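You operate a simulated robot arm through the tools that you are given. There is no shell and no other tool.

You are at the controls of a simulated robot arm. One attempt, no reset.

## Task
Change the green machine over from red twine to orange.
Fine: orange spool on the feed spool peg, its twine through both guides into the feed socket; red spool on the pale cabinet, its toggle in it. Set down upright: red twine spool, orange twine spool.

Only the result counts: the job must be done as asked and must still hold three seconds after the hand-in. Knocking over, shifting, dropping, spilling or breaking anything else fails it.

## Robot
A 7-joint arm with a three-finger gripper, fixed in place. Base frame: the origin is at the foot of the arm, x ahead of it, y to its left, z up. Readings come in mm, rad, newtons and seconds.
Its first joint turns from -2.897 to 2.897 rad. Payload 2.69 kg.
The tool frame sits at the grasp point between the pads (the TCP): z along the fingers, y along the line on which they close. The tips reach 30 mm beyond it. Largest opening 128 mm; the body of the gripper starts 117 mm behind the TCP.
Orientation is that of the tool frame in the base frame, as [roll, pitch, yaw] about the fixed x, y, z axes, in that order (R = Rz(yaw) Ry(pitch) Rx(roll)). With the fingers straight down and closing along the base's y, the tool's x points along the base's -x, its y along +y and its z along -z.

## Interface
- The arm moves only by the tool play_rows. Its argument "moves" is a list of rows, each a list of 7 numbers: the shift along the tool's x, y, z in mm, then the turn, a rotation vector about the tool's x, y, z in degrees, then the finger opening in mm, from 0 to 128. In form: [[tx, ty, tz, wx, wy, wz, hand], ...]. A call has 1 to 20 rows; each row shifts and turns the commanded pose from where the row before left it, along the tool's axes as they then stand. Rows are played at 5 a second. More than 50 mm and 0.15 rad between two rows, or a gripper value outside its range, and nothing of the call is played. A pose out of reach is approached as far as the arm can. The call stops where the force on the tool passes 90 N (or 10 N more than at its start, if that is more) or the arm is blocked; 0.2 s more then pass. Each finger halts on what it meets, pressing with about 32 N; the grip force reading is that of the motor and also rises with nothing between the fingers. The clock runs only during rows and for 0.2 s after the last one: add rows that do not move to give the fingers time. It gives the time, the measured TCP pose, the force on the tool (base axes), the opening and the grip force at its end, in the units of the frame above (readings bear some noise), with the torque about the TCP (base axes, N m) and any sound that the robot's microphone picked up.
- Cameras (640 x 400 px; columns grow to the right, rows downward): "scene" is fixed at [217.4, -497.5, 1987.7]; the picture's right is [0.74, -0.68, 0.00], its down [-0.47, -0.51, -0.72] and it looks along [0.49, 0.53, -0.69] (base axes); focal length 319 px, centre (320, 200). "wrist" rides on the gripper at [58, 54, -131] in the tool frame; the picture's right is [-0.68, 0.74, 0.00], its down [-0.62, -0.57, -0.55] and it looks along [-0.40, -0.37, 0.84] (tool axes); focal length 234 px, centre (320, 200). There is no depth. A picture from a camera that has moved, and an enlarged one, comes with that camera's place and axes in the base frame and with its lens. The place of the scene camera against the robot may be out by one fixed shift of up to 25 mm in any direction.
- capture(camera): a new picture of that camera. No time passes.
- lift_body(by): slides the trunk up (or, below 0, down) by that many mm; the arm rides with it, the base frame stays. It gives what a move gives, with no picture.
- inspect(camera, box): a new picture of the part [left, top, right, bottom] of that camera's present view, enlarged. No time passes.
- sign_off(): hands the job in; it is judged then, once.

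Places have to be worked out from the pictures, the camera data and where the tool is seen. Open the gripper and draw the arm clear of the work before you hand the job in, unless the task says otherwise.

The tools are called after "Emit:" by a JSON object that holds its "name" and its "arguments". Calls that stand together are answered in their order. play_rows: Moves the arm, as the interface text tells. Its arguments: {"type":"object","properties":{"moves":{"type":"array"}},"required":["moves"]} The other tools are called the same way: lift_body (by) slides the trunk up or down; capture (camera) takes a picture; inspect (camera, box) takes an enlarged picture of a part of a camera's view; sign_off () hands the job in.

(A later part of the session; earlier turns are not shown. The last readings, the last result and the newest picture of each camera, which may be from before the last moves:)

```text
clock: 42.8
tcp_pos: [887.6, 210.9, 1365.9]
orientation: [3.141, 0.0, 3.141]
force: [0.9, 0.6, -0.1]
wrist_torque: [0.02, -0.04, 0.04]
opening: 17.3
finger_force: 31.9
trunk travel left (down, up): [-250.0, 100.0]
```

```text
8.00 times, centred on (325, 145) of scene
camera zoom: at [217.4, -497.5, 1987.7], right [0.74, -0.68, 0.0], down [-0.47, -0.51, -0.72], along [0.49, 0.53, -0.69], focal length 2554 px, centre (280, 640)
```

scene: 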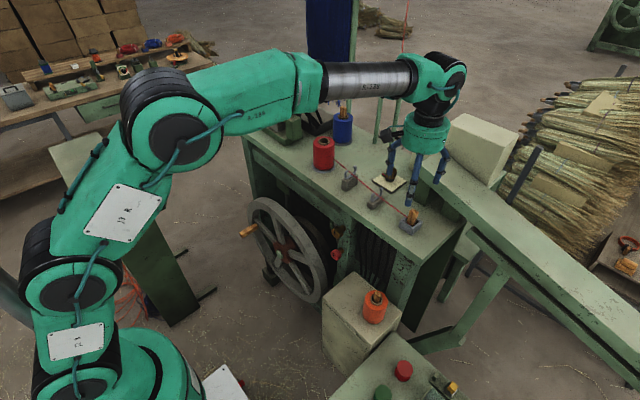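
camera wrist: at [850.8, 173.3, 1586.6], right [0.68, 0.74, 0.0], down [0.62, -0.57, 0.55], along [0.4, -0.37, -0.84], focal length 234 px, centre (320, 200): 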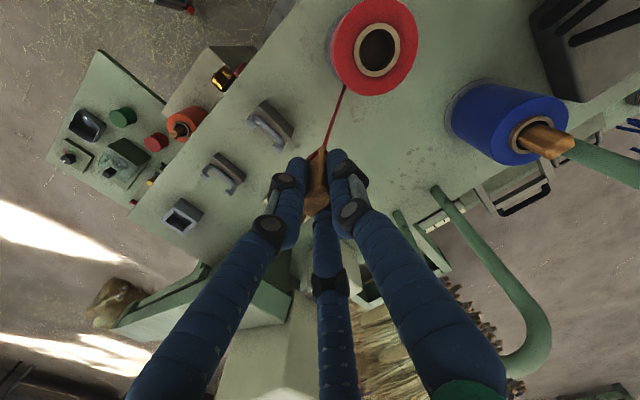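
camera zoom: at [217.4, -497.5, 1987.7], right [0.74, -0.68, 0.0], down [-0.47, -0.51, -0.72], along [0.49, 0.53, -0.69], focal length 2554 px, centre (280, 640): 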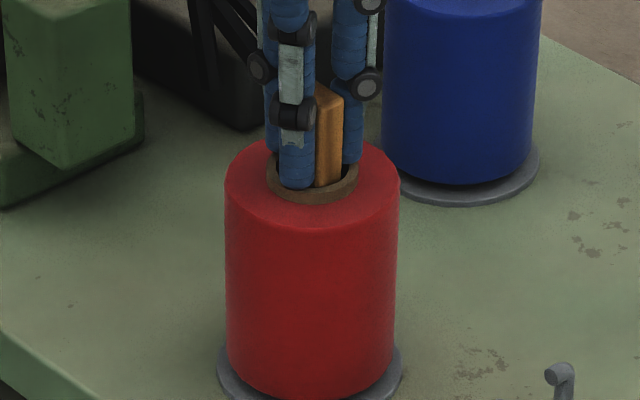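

The toggle protrudes about 50 mm, like the orange and blue ones, so any drop will be only a few millimetres. I open gently and check that it stays upright.

Emit:
{"name": "play_rows", "arguments": {"moves": [[0, 0, 0, 0, 0, 0, 21], [0, 0, 0, 0, 0, 0, 26], [0, 0, 0, 0, 0, 0, 32], [0, 0, 0, 0, 0, 0, 32]]}}

Emit:
{"name": "inspect", "arguments": {"camera": "scene", "box": [300, 120, 350, 170]}}

Emit:
{"name": "inspect", "arguments": {"camera": "wrist", "box": [270, 110, 370, 220]}}

```text
clock: 43.8
tcp_pos: [887.9, 210.4, 1365.4]
orientation: [-3.141, 0.0, -3.14]
force: [-0.4, 0.2, 0.5]
wrist_torque: [0.0, 0.03, 0.02]
opening: 32.2
finger_force: 0.1
trunk travel left (down, up): [-250.0, 100.0]
```

```text
8.00 times, centred on (325, 145) of scene
camera zoom: at [217.4, -497.5, 1987.7], right [0.74, -0.68, 0.0], down [-0.47, -0.51, -0.72], along [0.49, 0.53, -0.69], focal length 2554 px, centre (280, 640)
```

zoom: 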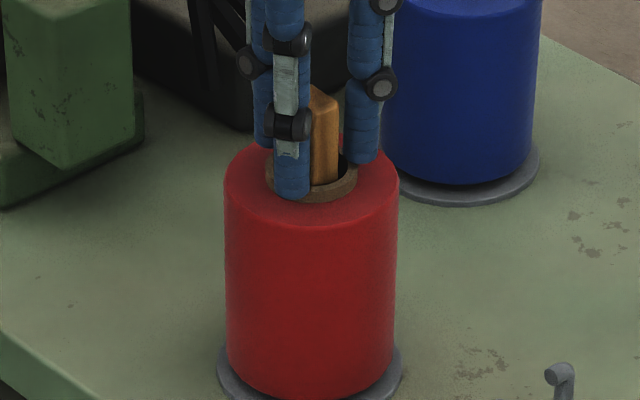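

```text
3.64 times, centred on (320, 165) of wrist
camera zoom: at [828.4, 263.2, 1496.4], right [0.68, 0.74, 0.0], down [0.62, -0.57, 0.55], along [0.4, -0.37, -0.84], focal length 852 px, centre (320, 327)
```

zoom: 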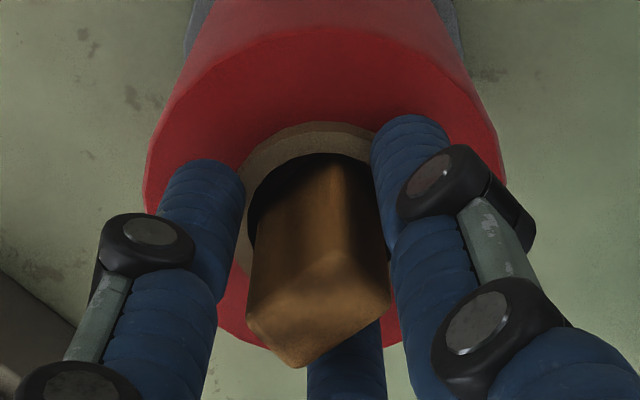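

The red toggle stands upright in its bore. Next I raise the hand clear of it, open wide, and come down around the red spool body.

Emit:
{"name": "play_rows", "arguments": {"moves": [[0, 0, -10, 0, 0, 0, 32], [0, 0, -15, 0, 0, 0, 32], [0, 0, -20, 0, 0, 0, 32], [0, 0, -20, 0, 0, 0, 32], [0, 0, 0, 0, 0, 0, 80], [0, 0, 0, 0, 0, 0, 128], [0, 0, 0, 0, 0, 0, 128]]}}

Emit:
{"name": "capture", "arguments": {"camera": "wrist"}}

Emit:
{"name": "inspect", "arguments": {"camera": "scene", "box": [290, 90, 360, 180]}}

```text
clock: 45.4
tcp_pos: [887.2, 209.8, 1430.6]
orientation: [3.141, 0.0, 3.141]
force: [0.0, -1.0, 0.2]
wrist_torque: [0.04, -0.01, 0.01]
opening: 127.8
finger_force: 0.1
trunk travel left (down, up): [-250.0, 100.0]
```

```text
taken
camera wrist: at [828.1, 263.7, 1561.7], right [0.68, 0.74, 0.0], down [0.62, -0.57, 0.55], along [0.4, -0.37, -0.84], focal length 234 px, centre (320, 200)
```

wrist: 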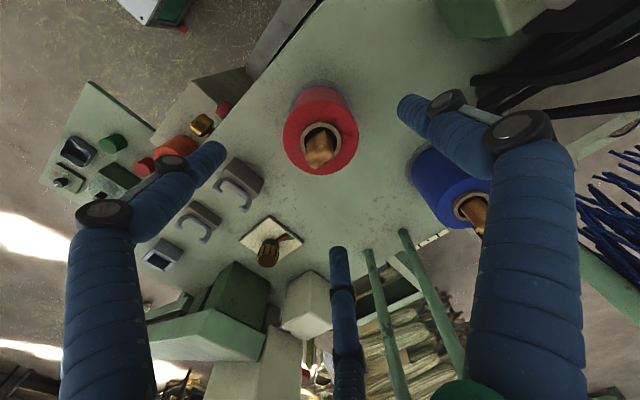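

```text
4.44 times, centred on (325, 135) of scene
camera zoom: at [217.4, -497.5, 1987.7], right [0.74, -0.68, 0.0], down [-0.47, -0.51, -0.72], along [0.49, 0.53, -0.69], focal length 1419 px, centre (298, 489)
```

zoom: 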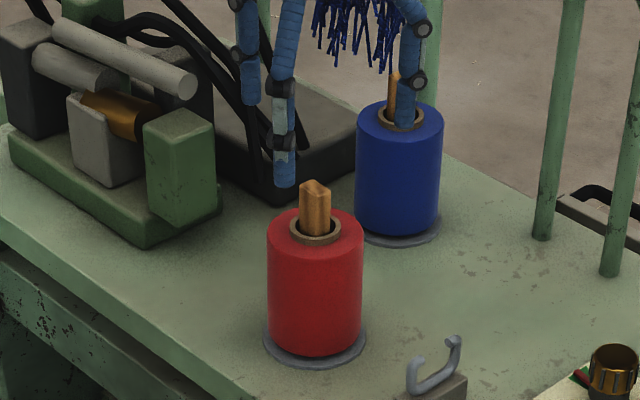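

The red spool stands ready with its toggle in it. I go down around it with the fingers fully open to z≈1288, then close on the body.

Emit:
{"name": "play_rows", "arguments": {"moves": [[-0.5, 1, 20, 0, 0, 0, 128], [0, 0, 20, 0, 0, 0, 128], [0, 0, 20, 0, 0, 0, 128], [0, 0, 20, 0, 0, 0, 128], [0, 0, 20, 0, 0, 0, 128], [0, 0, 20, 0, 0, 0, 128], [0, 0, 12, 0, 0, 0, 128], [0, 0, 10, 0, 0, 0, 128], [0, 0, 0, 0, 0, 0, 128]]}}

Emit:
{"name": "capture", "arguments": {"camera": "wrist"}}

Emit:
{"name": "inspect", "arguments": {"camera": "scene", "box": [285, 90, 365, 190]}}

```text
clock: 47.4
tcp_pos: [889.4, 211.3, 1289.3]
orientation: [-3.14, -0.001, -3.141]
force: [0.9, -0.4, -0.5]
wrist_torque: [-0.03, 0.0, -0.01]
opening: 128.1
finger_force: 0.1
trunk travel left (down, up): [-250.0, 100.0]
```

```text
taken
camera wrist: at [829.5, 264.5, 1419.4], right [0.68, 0.74, 0.0], down [0.62, -0.57, 0.55], along [0.4, -0.37, -0.84], focal length 234 px, centre (320, 200)
```

wrist: 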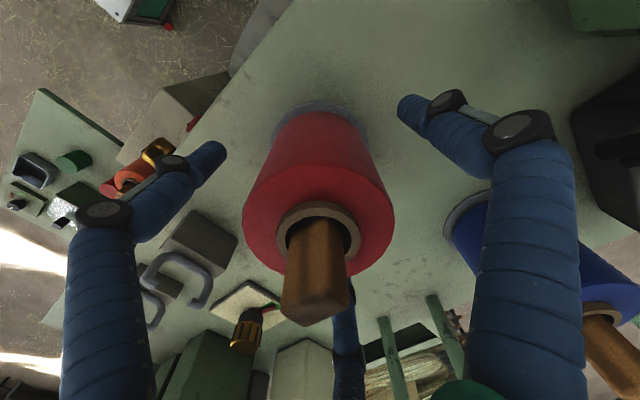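

```text
4.00 times, centred on (325, 140) of scene
camera zoom: at [217.4, -497.5, 1987.7], right [0.74, -0.68, 0.0], down [-0.47, -0.51, -0.72], along [0.49, 0.53, -0.69], focal length 1277 px, centre (300, 440)
```

zoom: 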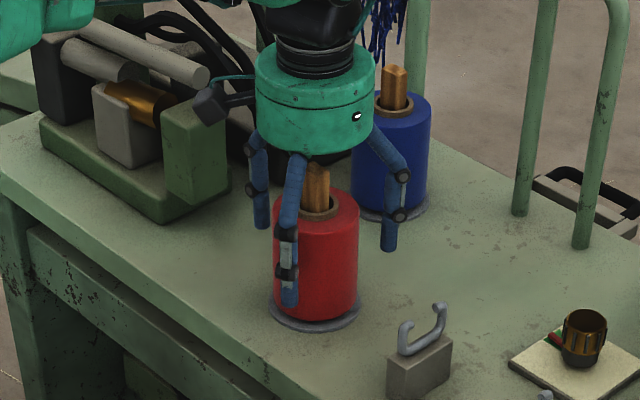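

The hand is centred around the red spool, with free space around the fingers. I close the grip.

Emit:
{"name": "play_rows", "arguments": {"moves": [[0, 0, 0, 0, 0, 0, 95], [0, 0, 0, 0, 0, 0, 70], [0, 0, 0, 0, 0, 0, 70], [0, 0, 0, 0, 0, 0, 70]]}}

Emit:
{"name": "inspect", "arguments": {"camera": "scene", "box": [285, 90, 365, 190]}}

Emit:
{"name": "capture", "arguments": {"camera": "wrist"}}

```text
clock: 48.4
tcp_pos: [889.3, 212.3, 1287.9]
orientation: [3.141, 0.0, 3.141]
force: [2.2, -2.1, 1.9]
wrist_torque: [-0.07, 0.08, 0.03]
opening: 80.7
finger_force: 7.6
trunk travel left (down, up): [-250.0, 100.0]
```

```text
4.00 times, centred on (325, 140) of scene
camera zoom: at [217.4, -497.5, 1987.7], right [0.74, -0.68, 0.0], down [-0.47, -0.51, -0.72], along [0.49, 0.53, -0.69], focal length 1277 px, centre (300, 440)
```

zoom: 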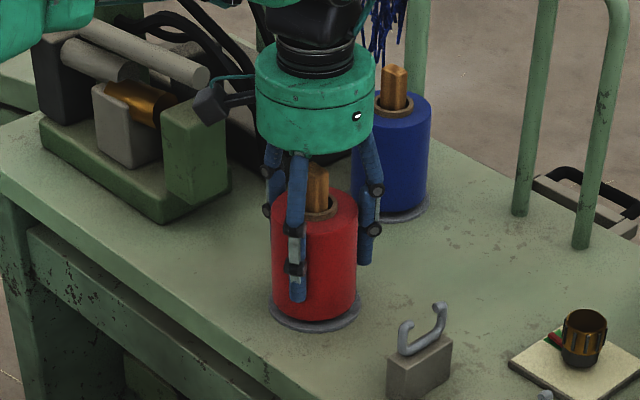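

```text
taken
camera wrist: at [829.4, 264.4, 1419.7], right [0.68, 0.74, 0.0], down [0.62, -0.57, 0.55], along [0.4, -0.37, -0.84], focal length 234 px, centre (320, 200)
```

wrist: 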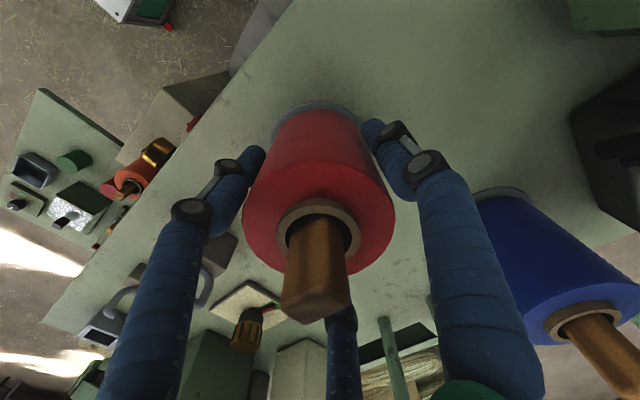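

The fingers touch the spool at 80.7 mm, but the grip is only 7.6 N. I command a smaller opening for a firm grip before lifting.

Emit:
{"name": "play_rows", "arguments": {"moves": [[0, 0, 0, 0, 0, 0, 40], [0, 0, 0, 0, 0, 0, 40], [0, 0, 0, 0, 0, 0, 40]]}}

```text
clock: 49.2
tcp_pos: [888.1, 211.1, 1288.9]
orientation: [-3.141, 0.002, -3.14]
force: [-0.5, -2.8, 3.5]
wrist_torque: [-0.21, 0.02, 0.03]
opening: 79.1
finger_force: 32.1
trunk travel left (down, up): [-250.0, 100.0]
```

The grip is firm at 79.1 mm and 32 N. I lift straight up off the peg in moderate steps.

Emit:
{"name": "play_rows", "arguments": {"moves": [[0, 0, -5, 0, 0, 0, 40], [0, 0, -8, 0, 0, 0, 40], [0, 0, -12, 0, 0, 0, 40], [0, 0, -12, 0, 0, 0, 40], [0, 0, 0, 0, 0, 0, 40]]}}

Emit:
{"name": "inspect", "arguments": {"camera": "scene", "box": [285, 90, 365, 190]}}

```text
clock: 50.4
tcp_pos: [887.9, 212.3, 1325.8]
orientation: [-3.141, 0.0, 3.14]
force: [0.1, -0.6, -2.8]
wrist_torque: [-0.01, -0.05, 0.0]
opening: 79.2
finger_force: 32.0
trunk travel left (down, up): [-250.0, 100.0]
```

```text
4.00 times, centred on (325, 140) of scene
camera zoom: at [217.4, -497.5, 1987.7], right [0.74, -0.68, 0.0], down [-0.47, -0.51, -0.72], along [0.49, 0.53, -0.69], focal length 1277 px, centre (300, 440)
```

zoom: 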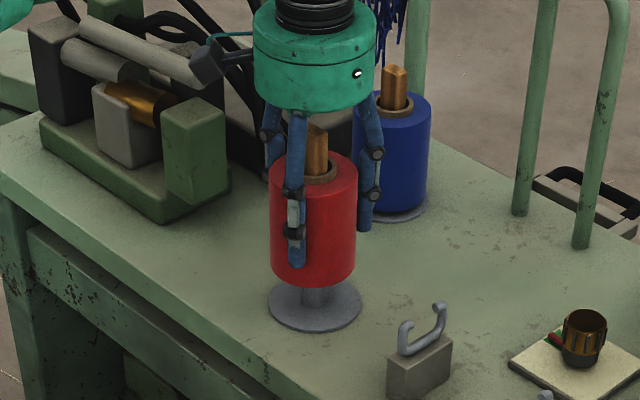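

The spool lifts cleanly (about 3 N), with the peg showing beneath. I continue up until it is well clear of the peg.

Emit:
{"name": "play_rows", "arguments": {"moves": [[0, 0, -20, 0, 0, 0, 40], [0, 0, -20, 0, 0, 0, 40], [0, 0, -20, 0, 0, 0, 40], [0, 0, -20, 0, 0, 0, 40], [0, 0, -20, 0, 0, 0, 40], [0, 0, -20, 0, 0, 0, 40], [0, 0, 0, 0, 0, 0, 40]]}}

Emit:
{"name": "inspect", "arguments": {"camera": "scene", "box": [275, 60, 375, 190]}}

Emit:
{"name": "capture", "arguments": {"camera": "wrist"}}

```text
clock: 52.0
tcp_pos: [888.3, 210.8, 1443.9]
orientation: [3.14, 0.0, -3.141]
force: [0.2, 0.3, -2.7]
wrist_torque: [-0.02, 0.0, 0.04]
opening: 79.3
finger_force: 31.7
trunk travel left (down, up): [-250.0, 100.0]
```

```text
3.08 times, centred on (325, 125) of scene
camera zoom: at [217.4, -497.5, 1987.7], right [0.74, -0.68, 0.0], down [-0.47, -0.51, -0.72], along [0.49, 0.53, -0.69], focal length 982 px, centre (305, 431)
```

zoom: 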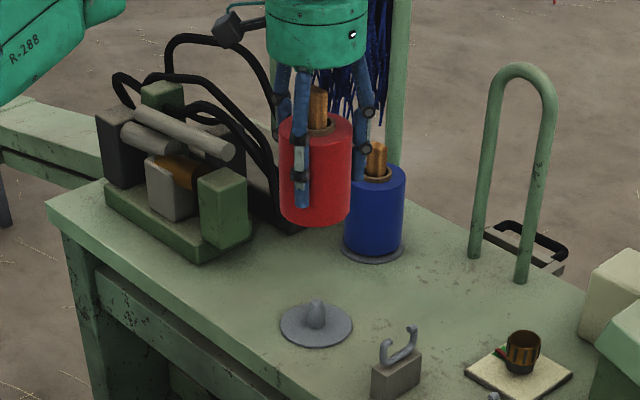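

```text
taken
camera wrist: at [828.8, 265.0, 1575.8], right [0.68, 0.74, 0.0], down [0.62, -0.57, 0.55], along [0.4, -0.37, -0.84], focal length 234 px, centre (320, 200)
```

wrist: 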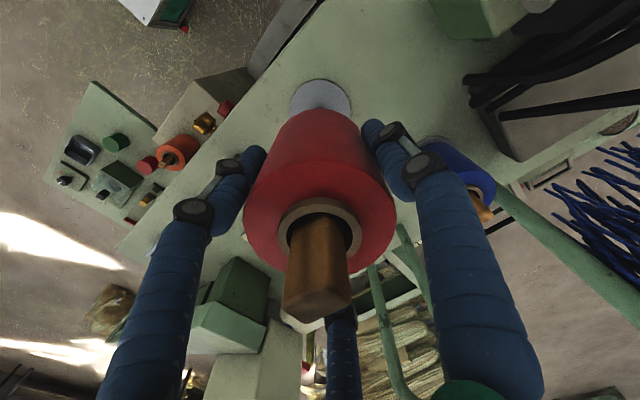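

The peg is a short cone on a disc. While the view is clear I zoom in to fix its position.

Emit:
{"name": "inspect", "arguments": {"camera": "wrist", "box": [280, 70, 360, 120]}}

Emit:
{"name": "inspect", "arguments": {"camera": "scene", "box": [305, 140, 355, 180]}}

Emit:
{"name": "inspect", "arguments": {"camera": "wrist", "box": [110, 60, 270, 200]}}

```text
8.00 times, centred on (320, 95) of wrist
camera zoom: at [828.8, 265.0, 1575.8], right [0.68, 0.74, 0.0], down [0.62, -0.57, 0.55], along [0.4, -0.37, -0.84], focal length 1873 px, centre (320, 1040)
```

zoom: 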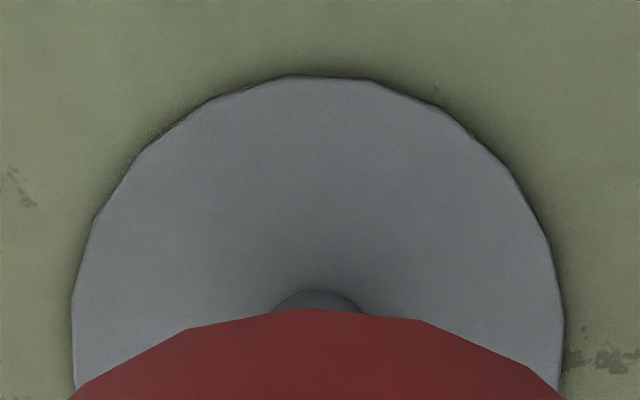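

```text
10.00 times, centred on (330, 160) of scene
camera zoom: at [217.4, -497.5, 1987.7], right [0.74, -0.68, 0.0], down [-0.47, -0.51, -0.72], along [0.49, 0.53, -0.69], focal length 3192 px, centre (220, 600)
```

zoom: 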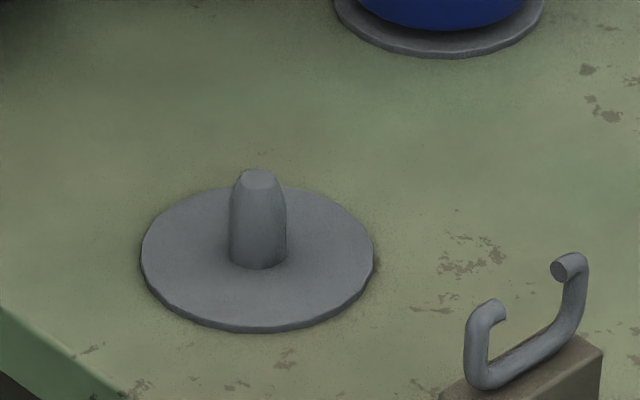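

```text
2.86 times, centred on (190, 130) of wrist
camera zoom: at [828.8, 265.0, 1575.8], right [0.68, 0.74, 0.0], down [0.62, -0.57, 0.55], along [0.4, -0.37, -0.84], focal length 669 px, centre (691, 400)
```

zoom: 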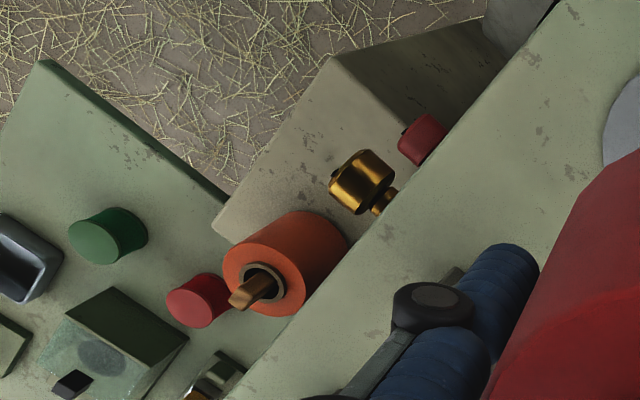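

The peg is about 21 mm wide and 40 mm tall, at (888,211). The knobs near the cabinet are at y≈16, clear of my chosen spot for the red spool at about (700,-102), so I carry the spool there at this height.

Emit:
{"name": "play_rows", "arguments": {"moves": [[18, -30, 0, 0, 0, 0, 40], [19, -31, 0, 0, 0, 0, 40], [19, -31, 0, 0, 0, 0, 40], [19, -31, 0, 0, 0, 0, 40], [19, -31, 0, 0, 0, 0, 40], [19, -31, 0, 0, 0, 0, 40], [19, -32, 0, 0, 0, 0, 40], [19, -32, 0, 0, 0, 0, 40], [19, -32, 0, 0, 0, 0, 40], [18, -32, 0, 0, 0, 0, 40], [0, 0, 0, 0, 0, 0, 40]]}}

Emit:
{"name": "capture", "arguments": {"camera": "scene"}}

Emit:
{"name": "capture", "arguments": {"camera": "wrist"}}

```text
clock: 54.4
tcp_pos: [702.1, -103.3, 1445.6]
orientation: [-3.141, 0.0, 3.141]
force: [0.0, -1.0, -3.7]
wrist_torque: [0.01, -0.02, 0.01]
opening: 79.1
finger_force: 32.0
trunk travel left (down, up): [-250.0, 100.0]
```

```text
taken
```

scene: 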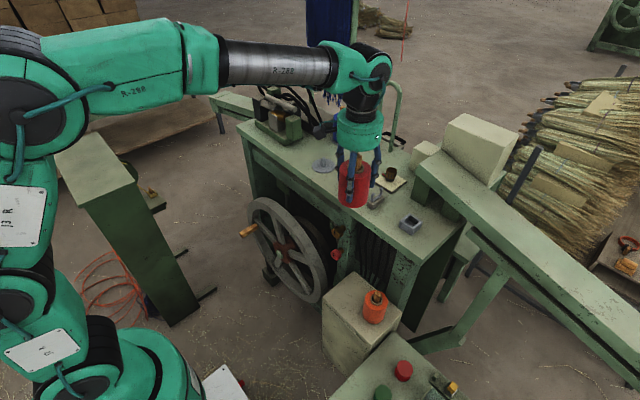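

```text
taken
camera wrist: at [642.1, -50.0, 1578.2], right [0.68, 0.74, 0.0], down [0.62, -0.57, 0.55], along [0.4, -0.37, -0.84], focal length 234 px, centre (320, 200)
```

wrist: 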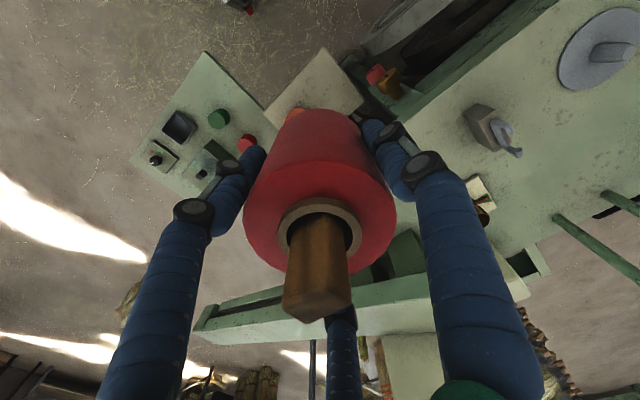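

The spool hangs steady above the cabinet area. I zoom on the peg again from this angle for triangulation, and on the cabinet top.

Emit:
{"name": "inspect", "arguments": {"camera": "wrist", "box": [545, 0, 640, 100]}}

Emit:
{"name": "inspect", "arguments": {"camera": "wrist", "box": [250, 30, 420, 130]}}

Emit:
{"name": "inspect", "arguments": {"camera": "scene", "box": [310, 120, 430, 340]}}

```text
4.00 times, centred on (592, 50) of wrist
camera zoom: at [642.1, -50.0, 1578.2], right [0.68, 0.74, 0.0], down [0.62, -0.57, 0.55], along [0.4, -0.37, -0.84], focal length 937 px, centre (-770, 800)
```

zoom: 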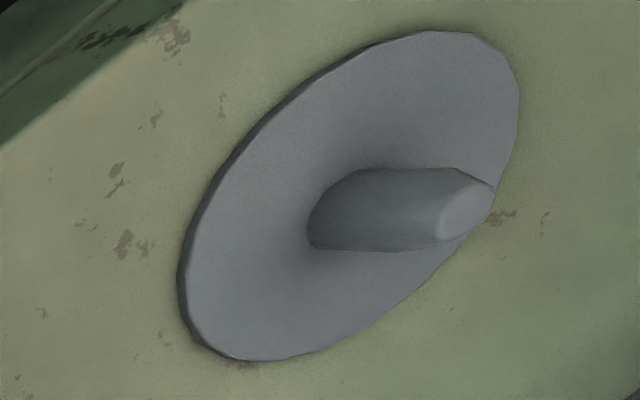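

```text
3.76 times, centred on (335, 80) of wrist
camera zoom: at [642.1, -50.0, 1578.2], right [0.68, 0.74, 0.0], down [0.62, -0.57, 0.55], along [0.4, -0.37, -0.84], focal length 882 px, centre (264, 652)
```

zoom: 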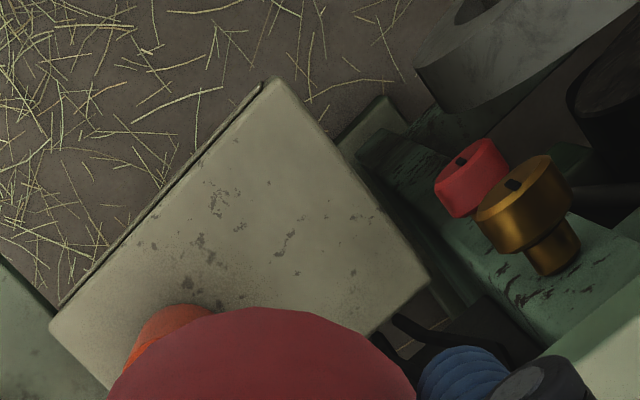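

```text
1.82 times, centred on (370, 230) of scene
camera zoom: at [217.4, -497.5, 1987.7], right [0.74, -0.68, 0.0], down [-0.47, -0.51, -0.72], along [0.49, 0.53, -0.69], focal length 580 px, centre (229, 146)
```

zoom: 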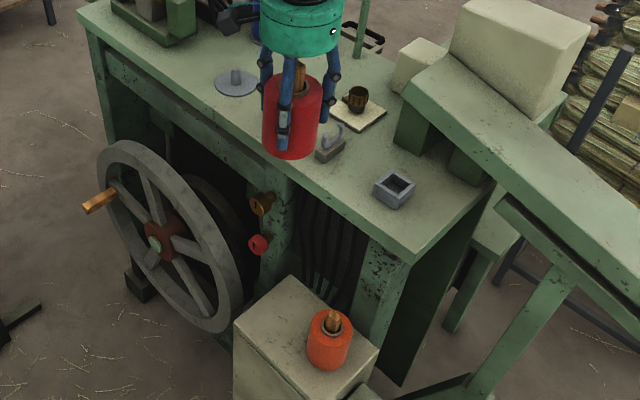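

The cabinet top spans x 648–824 and y -282 to -46, at z≈869, so I'll set the red spool at about (706,-108). I shift slightly and lower the trunk by 200 mm.

Emit:
{"name": "play_rows", "arguments": {"moves": [[-4, -5, 0, 0, 0, 0, 40], [0, 0, 0, 0, 0, 0, 40]]}}

Emit:
{"name": "lift_body", "arguments": {"by": -200}}

Emit:
{"name": "capture", "arguments": {"camera": "scene"}}

Emit:
{"name": "capture", "arguments": {"camera": "wrist"}}

```text
clock: 55.0
tcp_pos: [706.3, -106.9, 1447.5]
orientation: [3.14, 0.001, -3.141]
force: [0.0, 0.2, -3.4]
wrist_torque: [-0.01, -0.04, 0.0]
opening: 78.9
finger_force: 32.0
trunk travel left (down, up): [-250.0, 100.0]
```

```text
clock: 57.2
tcp_pos: [706.3, -107.4, 1247.2]
orientation: [3.141, 0.001, 3.14]
force: [-0.6, 0.2, -2.5]
wrist_torque: [0.01, 0.0, -0.01]
opening: 79.1
finger_force: 32.3
trunk travel left (down, up): [-50.0, 300.0]
```

```text
taken
```

scene: 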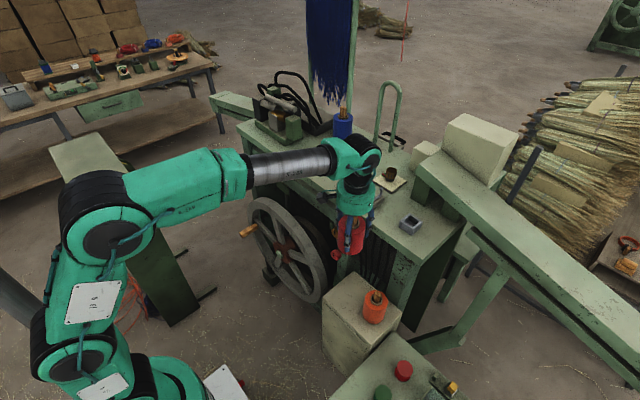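

```text
taken
camera wrist: at [646.6, -54.3, 1378.2], right [0.68, 0.74, 0.0], down [0.62, -0.57, 0.55], along [0.4, -0.37, -0.84], focal length 234 px, centre (320, 200)
```

wrist: 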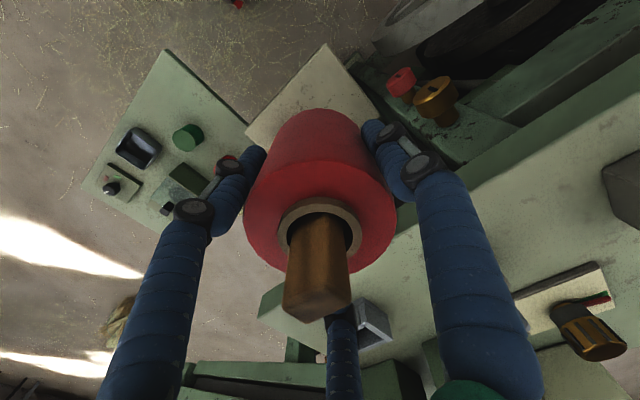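

The wrist housing stays centred over the hand with about 30 mm to the table edge. I continue down to about z=1000 and check.

Emit:
{"name": "play_rows", "arguments": {"moves": [[0, 0, 20, 0, 0, 0, 40], [0, 0, 20, 0, 0, 0, 40], [0, 0, 20, 0, 0, 0, 40], [0, 0, 20, 0, 0, 0, 40], [0, 0, 20, 0, 0, 0, 40], [0, 0, 20, 0, 0, 0, 40], [0, 0, 20, 0, 0, 0, 40], [0, 0, 20, 0, 0, 0, 40], [0, 0, 20, 0, 0, 0, 40], [0, 0, 20, 0, 0, 0, 40], [0, 0, 20, 0, 0, 0, 40], [0, 0, 15, 0, 0, 0, 40], [0, 0, 0, 0, 0, 0, 40]]}}

Emit:
{"name": "capture", "arguments": {"camera": "scene"}}

Emit:
{"name": "capture", "arguments": {"camera": "wrist"}}

```text
clock: 60.0
tcp_pos: [708.5, -106.5, 1012.0]
orientation: [3.14, 0.001, -3.142]
force: [0.1, 0.1, -3.9]
wrist_torque: [0.03, 0.0, 0.0]
opening: 79.2
finger_force: 32.0
trunk travel left (down, up): [-50.0, 300.0]
```

```text
taken
```

scene: 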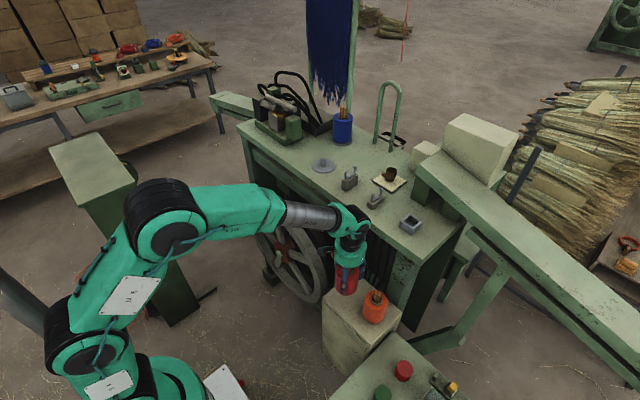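

```text
taken
camera wrist: at [647.9, -54.4, 1142.8], right [0.68, 0.74, 0.0], down [0.62, -0.57, 0.55], along [0.4, -0.37, -0.84], focal length 234 px, centre (320, 200)
```

wrist: 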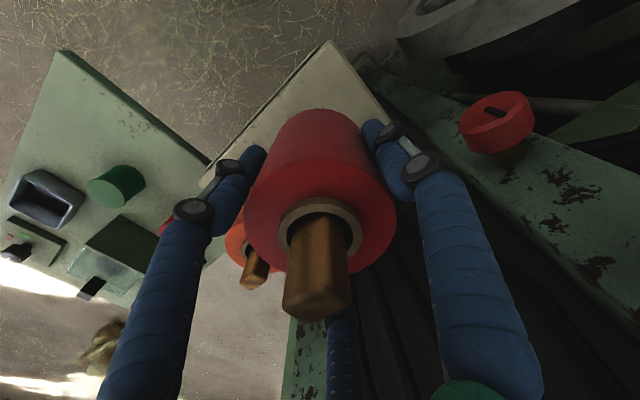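

The red spool is beside the orange one now, about 80 mm above the cabinet. I check the clearances in zoom before setting it down.

Emit:
{"name": "inspect", "arguments": {"camera": "scene", "box": [315, 190, 415, 350]}}

Emit:
{"name": "inspect", "arguments": {"camera": "wrist", "box": [180, 30, 420, 300]}}

```text
2.50 times, centred on (365, 270) of scene
camera zoom: at [217.4, -497.5, 1987.7], right [0.74, -0.68, 0.0], down [-0.47, -0.51, -0.72], along [0.49, 0.53, -0.69], focal length 798 px, centre (208, 25)
```

zoom: 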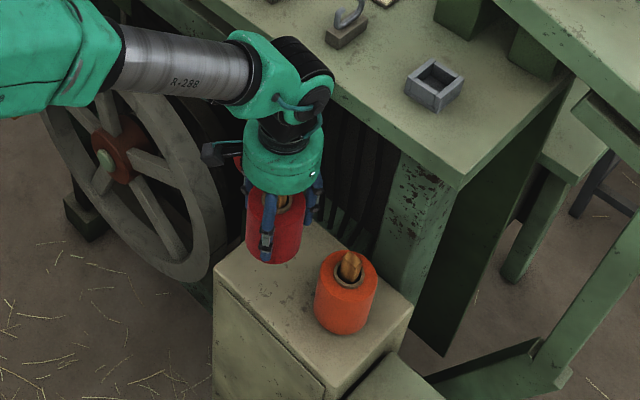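

```text
1.48 times, centred on (300, 165) of wrist
camera zoom: at [647.9, -54.4, 1142.8], right [0.68, 0.74, 0.0], down [0.62, -0.57, 0.55], along [0.4, -0.37, -0.84], focal length 347 px, centre (350, 252)
```

zoom: 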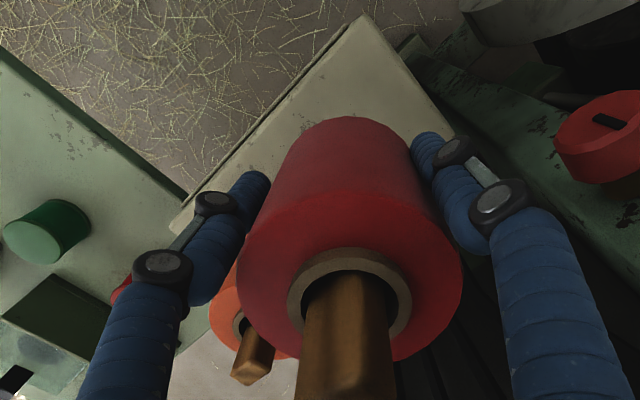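

There is good clearance all round. I lower to just above the cabinet, then in small steps until I feel contact.

Emit:
{"name": "play_rows", "arguments": {"moves": [[0, 0, 15, 0, 0, 0, 40], [0, 0, 15, 0, 0, 0, 40], [0, 0, 15, 0, 0, 0, 40], [0, 0, 10, 0, 0, 0, 40], [0, 0, 5, 0, 0, 0, 40], [0, 0, 4, 0, 0, 0, 40], [0, 0, 0, 0, 0, 0, 40]]}}

Emit:
{"name": "inspect", "arguments": {"camera": "scene", "box": [315, 230, 415, 340]}}

```text
clock: 61.6
tcp_pos: [707.1, -107.0, 948.8]
orientation: [-3.141, 0.0, 3.141]
force: [-1.0, 0.1, -3.3]
wrist_torque: [0.0, 0.01, 0.03]
opening: 78.8
finger_force: 32.0
trunk travel left (down, up): [-50.0, 300.0]
```

```text
3.64 times, centred on (365, 285) of scene
camera zoom: at [217.4, -497.5, 1987.7], right [0.74, -0.68, 0.0], down [-0.47, -0.51, -0.72], along [0.49, 0.53, -0.69], focal length 1161 px, centre (156, -109)
```

zoom: 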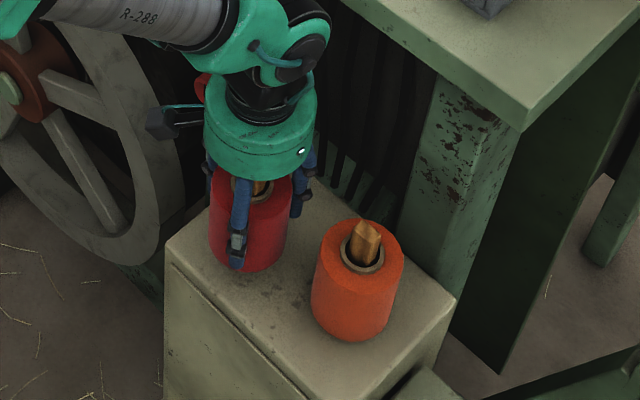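

Everything is clear, and contact is expected around z≈933. I continue down in 3 mm steps.

Emit:
{"name": "play_rows", "arguments": {"moves": [[0, 0, 3, 0, 0, 0, 40], [0, 0, 3, 0, 0, 0, 40], [0, 0, 3, 0, 0, 0, 40], [0, 0, 0, 0, 0, 0, 40]]}}

```text
clock: 62.6
tcp_pos: [707.9, -106.1, 938.8]
orientation: [3.142, 0.0, 3.14]
force: [0.5, 0.5, -3.8]
wrist_torque: [0.0, 0.0, -0.03]
opening: 78.8
finger_force: 32.1
trunk travel left (down, up): [-50.0, 300.0]
```

No contact yet. I continue in 2 mm steps.

Emit:
{"name": "play_rows", "arguments": {"moves": [[0, 0, 2, 0, 0, 0, 40], [0, 0, 2, 0, 0, 0, 40], [0, 0, 0, 0, 0, 0, 40]]}}

Emit:
{"name": "inspect", "arguments": {"camera": "scene", "box": [335, 260, 395, 320]}}

```text
clock: 63.4
tcp_pos: [705.4, -108.2, 934.7]
orientation: [3.14, 0.001, 3.141]
force: [0.3, 0.1, -2.7]
wrist_torque: [0.01, 0.0, 0.01]
opening: 79.1
finger_force: 31.7
trunk travel left (down, up): [-50.0, 300.0]
```

```text
6.67 times, centred on (365, 290) of scene
camera zoom: at [217.4, -497.5, 1987.7], right [0.74, -0.68, 0.0], down [-0.47, -0.51, -0.72], along [0.49, 0.53, -0.69], focal length 2128 px, centre (20, -400)
```

zoom: 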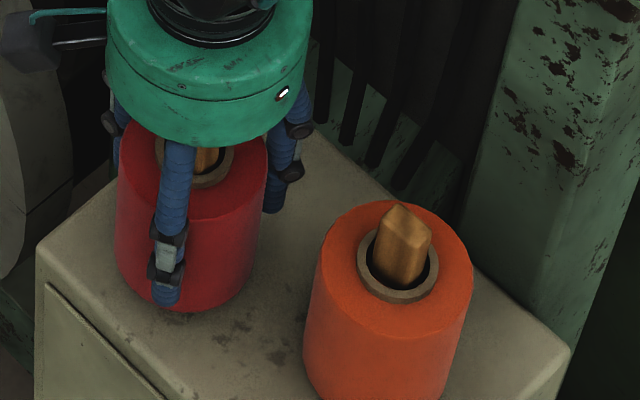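

The shadow under the spool is closing up, so contact is near. Further 1.5 mm steps.

Emit:
{"name": "play_rows", "arguments": {"moves": [[0, 0, 1.5, 0, 0, 0, 40], [0, 0, 1.5, 0, 0, 0, 40], [0, 0, 0, 0, 0, 0, 40]]}}

```text
clock: 64.2
tcp_pos: [706.4, -107.9, 931.2]
orientation: [-3.141, 0.0, -3.14]
force: [0.6, 0.2, -2.5]
wrist_torque: [-0.02, 0.0, 0.0]
opening: 78.9
finger_force: 32.0
trunk travel left (down, up): [-50.0, 300.0]
```

Still carrying the full weight, so I continue in the same small steps.

Emit:
{"name": "play_rows", "arguments": {"moves": [[0, 0, 1.5, 0, 0, 0, 40], [0, 0, 1.5, 0, 0, 0, 40], [0, 0, 0, 0, 0, 0, 40]]}}

```text
clock: 65.0
tcp_pos: [705.7, -107.3, 929.4]
orientation: [-3.141, 0.001, 3.14]
force: [0.1, -0.3, -2.7]
wrist_torque: [0.01, -0.01, 0.01]
opening: 78.9
finger_force: 31.9
trunk travel left (down, up): [-50.0, 300.0]
```

Emit:
{"name": "play_rows", "arguments": {"moves": [[0, 0, 1.5, 0, 0, 0, 40], [0, 0, 1.5, 0, 0, 0, 40], [0, 0, 0, 0, 0, 0, 40]]}}

Emit:
{"name": "inspect", "arguments": {"camera": "scene", "box": [330, 270, 380, 310]}}

```text
clock: 65.8
tcp_pos: [706.5, -107.0, 925.4]
orientation: [-3.141, 0.001, -3.141]
force: [0.1, 0.3, -3.3]
wrist_torque: [0.06, 0.01, 0.0]
opening: 78.9
finger_force: 32.0
trunk travel left (down, up): [-50.0, 300.0]
```

```text
10.00 times, centred on (355, 290) of scene
camera zoom: at [217.4, -497.5, 1987.7], right [0.74, -0.68, 0.0], down [-0.47, -0.51, -0.72], along [0.49, 0.53, -0.69], focal length 3192 px, centre (-30, -700)
```

zoom: 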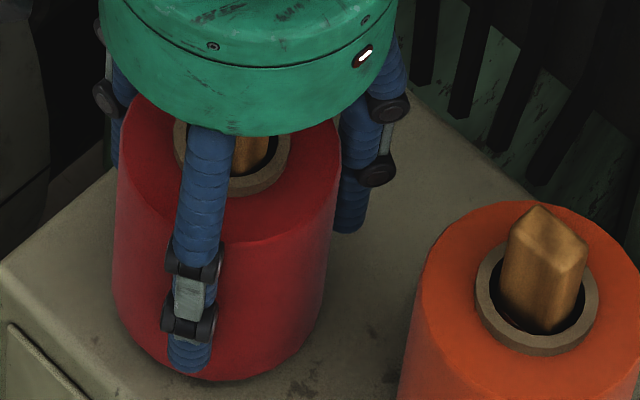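

No contact force yet, though the picture shows the bottom very near the surface. I keep lowering in 1.5 mm steps.

Emit:
{"name": "play_rows", "arguments": {"moves": [[0, 0, 1.5, 0, 0, 0, 40], [0, 0, 1.5, 0, 0, 0, 40], [0, 0, 0, 0, 0, 0, 40]]}}

```text
clock: 66.6
tcp_pos: [706.8, -107.0, 925.8]
orientation: [3.141, 0.001, 3.141]
force: [-7.6, 4.6, 21.0]
wrist_torque: [0.08, 1.07, -0.27]
opening: 78.6
finger_force: 32.1
trunk travel left (down, up): [-50.0, 300.0]
```

Contact: +21 N upward with the TCP held at 925.8. I back off 2 mm to unload, then open gently just enough to free the spool.

Emit:
{"name": "play_rows", "arguments": {"moves": [[0, 0, -2.2, 0, 0, 0, 40], [0, 0, 0, 0, 0, 0, 40]]}}

```text
clock: 67.2
tcp_pos: [705.5, -108.5, 924.0]
orientation: [-3.142, -0.001, 3.141]
force: [1.0, 1.5, 2.3]
wrist_torque: [0.08, -0.28, 0.11]
opening: 78.9
finger_force: 32.1
trunk travel left (down, up): [-50.0, 300.0]
```

The load is nearly neutral (+2.3 N), so the spool rests on the cabinet. I open slowly.

Emit:
{"name": "play_rows", "arguments": {"moves": [[0, 0, 0, 0, 0, 0, 74], [0, 0, 0, 0, 0, 0, 80], [0, 0, 0, 0, 0, 0, 86], [0, 0, 0, 0, 0, 0, 94], [0, 0, 0, 0, 0, 0, 98], [0, 0, 0, 0, 0, 0, 98]]}}

Emit:
{"name": "inspect", "arguments": {"camera": "scene", "box": [320, 250, 400, 330]}}

Emit:
{"name": "capture", "arguments": {"camera": "wrist"}}

```text
clock: 68.6
tcp_pos: [706.3, -107.2, 925.5]
orientation: [-3.141, 0.0, 3.141]
force: [-0.5, 0.4, -0.4]
wrist_torque: [0.03, 0.01, 0.02]
opening: 98.2
finger_force: 0.1
trunk travel left (down, up): [-50.0, 300.0]
```

```text
5.00 times, centred on (360, 290) of scene
camera zoom: at [217.4, -497.5, 1987.7], right [0.74, -0.68, 0.0], down [-0.47, -0.51, -0.72], along [0.49, 0.53, -0.69], focal length 1596 px, centre (120, -250)
```

zoom: 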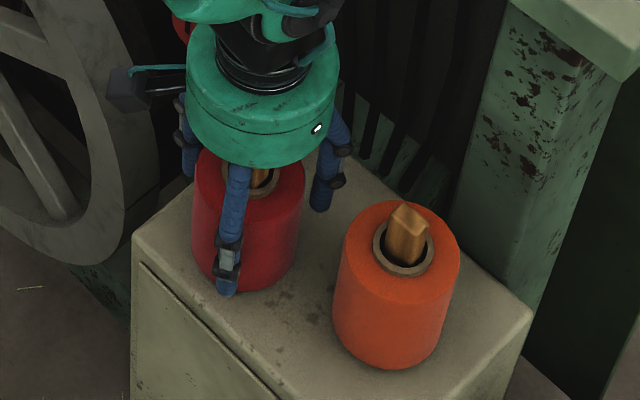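

```text
taken
camera wrist: at [646.6, -55.0, 1056.4], right [0.68, 0.74, 0.0], down [0.62, -0.57, 0.55], along [0.4, -0.37, -0.84], focal length 234 px, centre (320, 200)
```

wrist: 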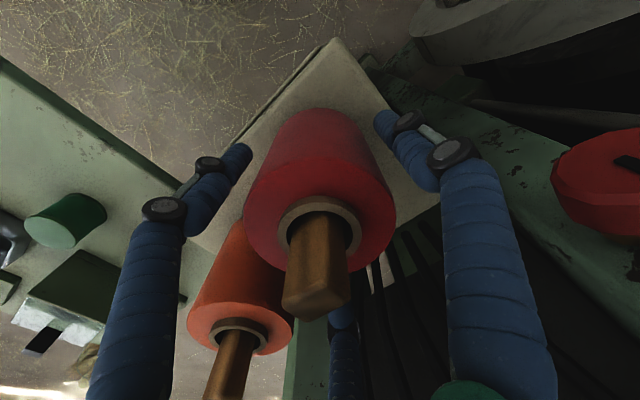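

The red spool stands free and upright on the cabinet. I raise the hand straight up clear of its toggle and look at both spools.

Emit:
{"name": "play_rows", "arguments": {"moves": [[0, 0, -10, 0, 0, 0, 98], [0, 0, -20, 0, 0, 0, 98], [0, 0, -20, 0, 0, 0, 98], [0, 0, -20, 0, 0, 0, 98], [0, 0, -20, 0, 0, 0, 98], [0, 0, -20, 0, 0, 0, 98], [0, 0, -20, 0, 0, 0, 98], [0, 0, -20, 0, 0, 0, 98], [0, 0, -20, 0, 0, 0, 98], [0, 0, -20, 0, 0, 0, 98], [0, 0, 0, 0, 0, 0, 98]]}}

Emit:
{"name": "capture", "arguments": {"camera": "wrist"}}

Emit:
{"name": "inspect", "arguments": {"camera": "scene", "box": [310, 220, 420, 340]}}

```text
clock: 71.0
tcp_pos: [706.5, -107.0, 1116.2]
orientation: [3.141, -0.001, 3.141]
force: [0.1, 0.7, -0.1]
wrist_torque: [-0.01, -0.02, 0.0]
opening: 98.3
finger_force: 0.0
trunk travel left (down, up): [-50.0, 300.0]
```

```text
taken
camera wrist: at [646.2, -54.4, 1246.3], right [0.68, 0.74, 0.0], down [0.62, -0.57, 0.55], along [0.4, -0.37, -0.84], focal length 234 px, centre (320, 200)
```

wrist: 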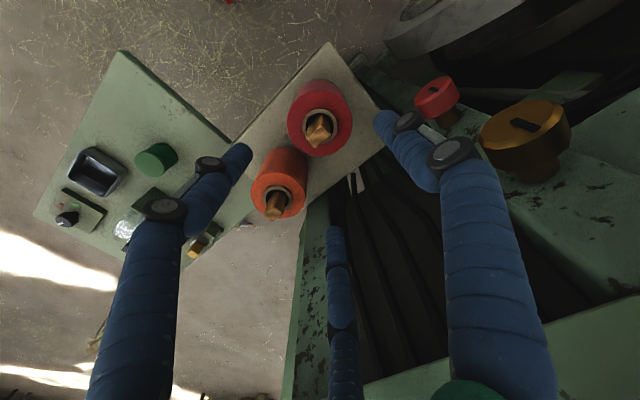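

```text
3.33 times, centred on (365, 280) of scene
camera zoom: at [217.4, -497.5, 1987.7], right [0.74, -0.68, 0.0], down [-0.47, -0.51, -0.72], along [0.49, 0.53, -0.69], focal length 1064 px, centre (170, -67)
```

zoom: 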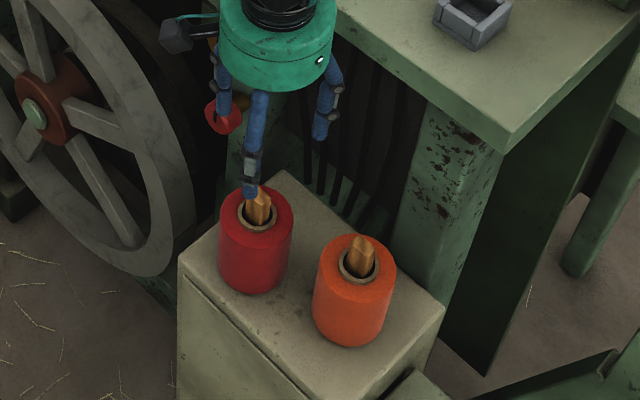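

Both spools stand upright on the cabinet. I zoom in to measure the orange spool's bore and its distance from the red one.

Emit:
{"name": "inspect", "arguments": {"camera": "wrist", "box": [230, 70, 370, 230]}}

Emit:
{"name": "inspect", "arguments": {"camera": "scene", "box": [330, 265, 400, 325]}}

```text
2.50 times, centred on (300, 150) of wrist
camera zoom: at [646.2, -54.4, 1246.3], right [0.68, 0.74, 0.0], down [0.62, -0.57, 0.55], along [0.4, -0.37, -0.84], focal length 585 px, centre (370, 325)
```

zoom: 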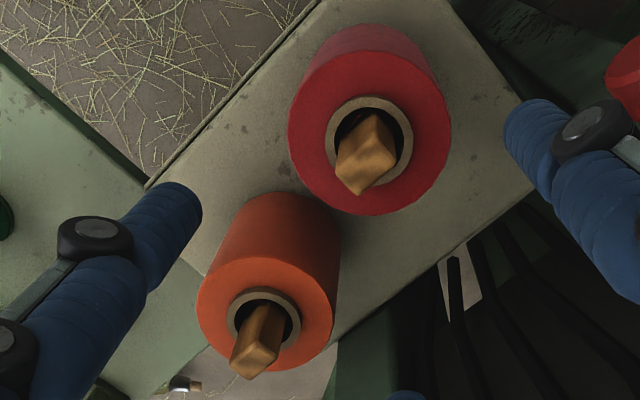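

```text
6.67 times, centred on (365, 295) of scene
camera zoom: at [217.4, -497.5, 1987.7], right [0.74, -0.68, 0.0], down [-0.47, -0.51, -0.72], along [0.49, 0.53, -0.69], focal length 2128 px, centre (20, -433)
```

zoom: 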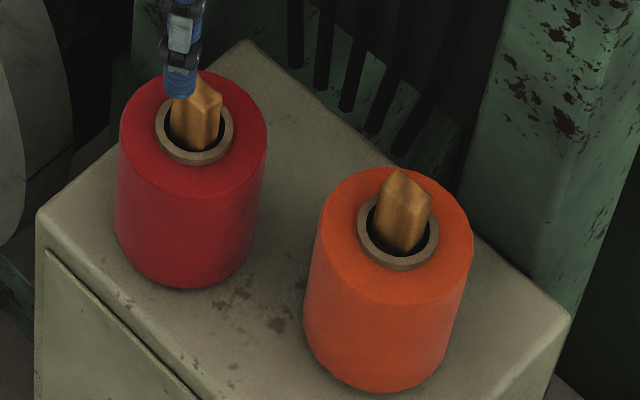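

The orange bore is at about (738,-217), z≈972. I move over it, tilting the hand 8.5° back toward the robot so the wrist keeps clear of the table edge, with the fingers at 100 mm.

Emit:
{"name": "play_rows", "arguments": {"moves": [[-6, -22, 0, 0, 0, 0, 100], [-6, -22, 0, 0, 0, 0, 100], [-6, -22, 0, 0, 0, 0, 100], [-6, -22, 0, 0, 0, 0, 100], [-7.5, -22.5, 0, 0, 0, 0, 100], [0, 0, 0, 0, -4, 0, 100], [0, 0, 0, 0, -4.5, 0, 100], [0, 0, 0, 0, 0, 0, 100]]}}

Emit:
{"name": "capture", "arguments": {"camera": "wrist"}}

Emit:
{"name": "capture", "arguments": {"camera": "scene"}}

```text
clock: 72.8
tcp_pos: [738.3, -217.9, 1117.1]
orientation: [-3.142, 0.148, 3.14]
force: [-0.1, -1.0, 0.3]
wrist_torque: [0.01, -0.02, 0.01]
opening: 100.2
finger_force: 0.2
trunk travel left (down, up): [-50.0, 300.0]
```

```text
taken
camera wrist: at [659.2, -164.9, 1236.6], right [0.67, 0.74, 0.1], down [0.53, -0.57, 0.63], along [0.52, -0.37, -0.77], focal length 234 px, centre (320, 200)
```

wrist: 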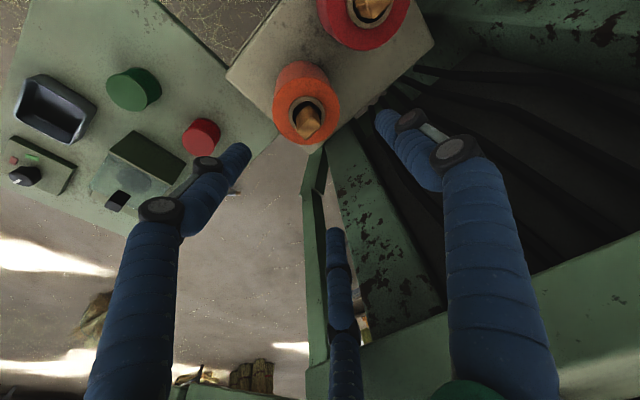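

```text
taken
```

scene: 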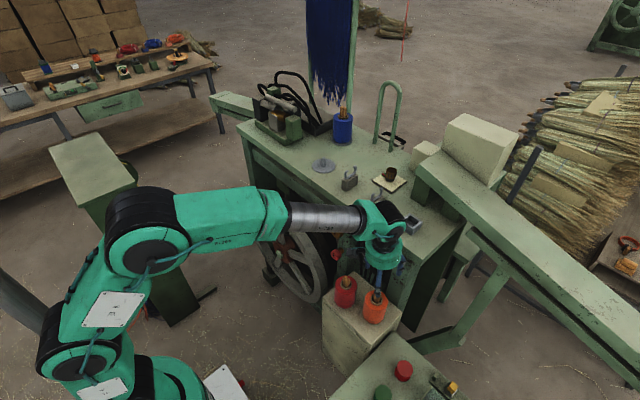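

The hand now leans back as intended. I zoom on the orange spool to check the alignment before going down.

Emit:
{"name": "inspect", "arguments": {"camera": "wrist", "box": [250, 40, 370, 160]}}

Emit:
{"name": "inspect", "arguments": {"camera": "scene", "box": [320, 190, 440, 340]}}

```text
3.33 times, centred on (310, 100) of wrist
camera zoom: at [659.2, -164.9, 1236.6], right [0.67, 0.74, 0.1], down [0.53, -0.57, 0.63], along [0.52, -0.37, -0.77], focal length 781 px, centre (353, 533)
```

zoom: 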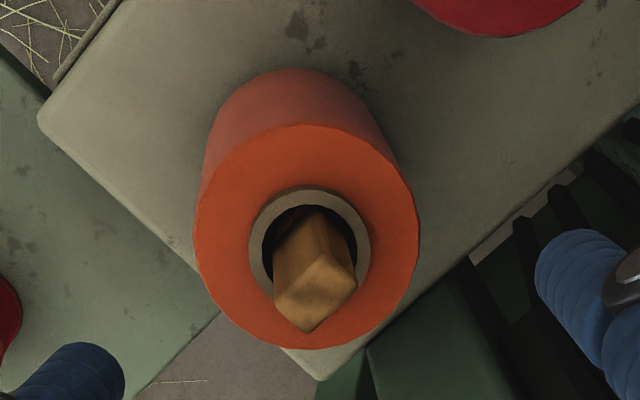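

```text
2.67 times, centred on (380, 265) of scene
camera zoom: at [217.4, -497.5, 1987.7], right [0.74, -0.68, 0.0], down [-0.47, -0.51, -0.72], along [0.49, 0.53, -0.69], focal length 851 px, centre (160, 27)
```

zoom: 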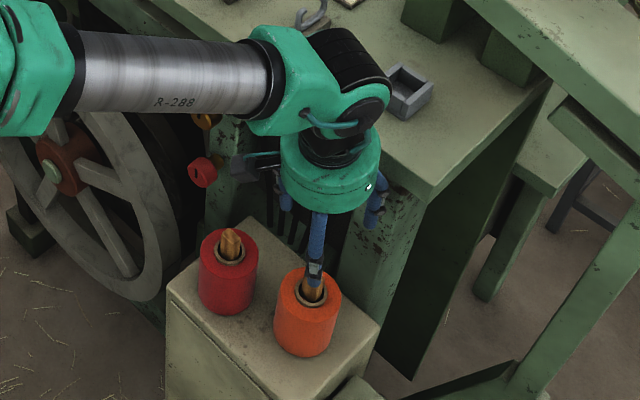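

Alignment is within 2 mm. I descend vertically around the orange spool (compensating for the tilt) to z≈925 with the fingers at 100 mm.

Emit:
{"name": "play_rows", "arguments": {"moves": [[4.7, 0.4, 19.5, 0, 0, 0, 100], [2.95, 0, 19.78, 0, 0, 0, 100], [2.95, 0, 19.78, 0, 0, 0, 100], [2.95, 0, 19.78, 0, 0, 0, 100], [2.95, 0, 19.78, 0, 0, 0, 100], [0, 0, 0, 0, 0, 0, 100]]}}

Emit:
{"name": "capture", "arguments": {"camera": "wrist"}}

Emit:
{"name": "inspect", "arguments": {"camera": "scene", "box": [320, 190, 440, 340]}}

```text
clock: 74.2
tcp_pos: [734.8, -217.6, 1015.2]
orientation: [-3.141, 0.149, 3.141]
force: [-0.3, -0.6, -0.3]
wrist_torque: [-0.05, 0.01, 0.0]
opening: 100.2
finger_force: 0.0
trunk travel left (down, up): [-50.0, 300.0]
```

```text
taken
camera wrist: at [657.4, -164.9, 1135.7], right [0.67, 0.74, 0.1], down [0.53, -0.57, 0.63], along [0.52, -0.37, -0.77], focal length 234 px, centre (320, 200)
```

wrist: 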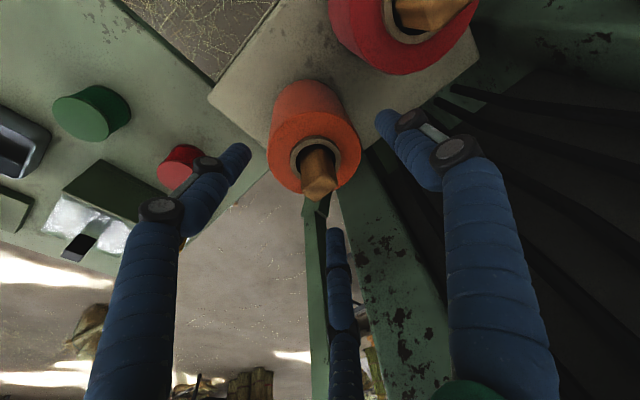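

```text
2.67 times, centred on (380, 265) of scene
camera zoom: at [217.4, -497.5, 1987.7], right [0.74, -0.68, 0.0], down [-0.47, -0.51, -0.72], along [0.49, 0.53, -0.69], focal length 851 px, centre (160, 27)
```

zoom: 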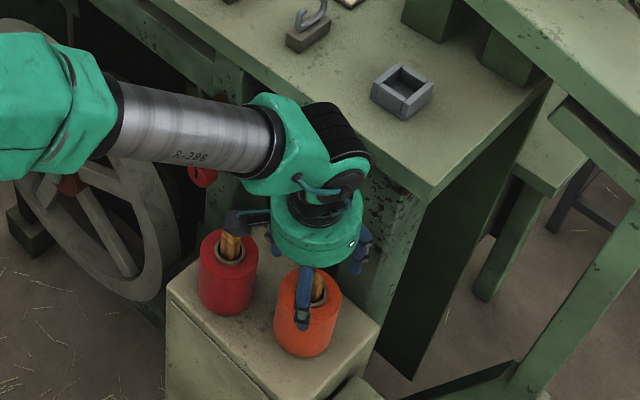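

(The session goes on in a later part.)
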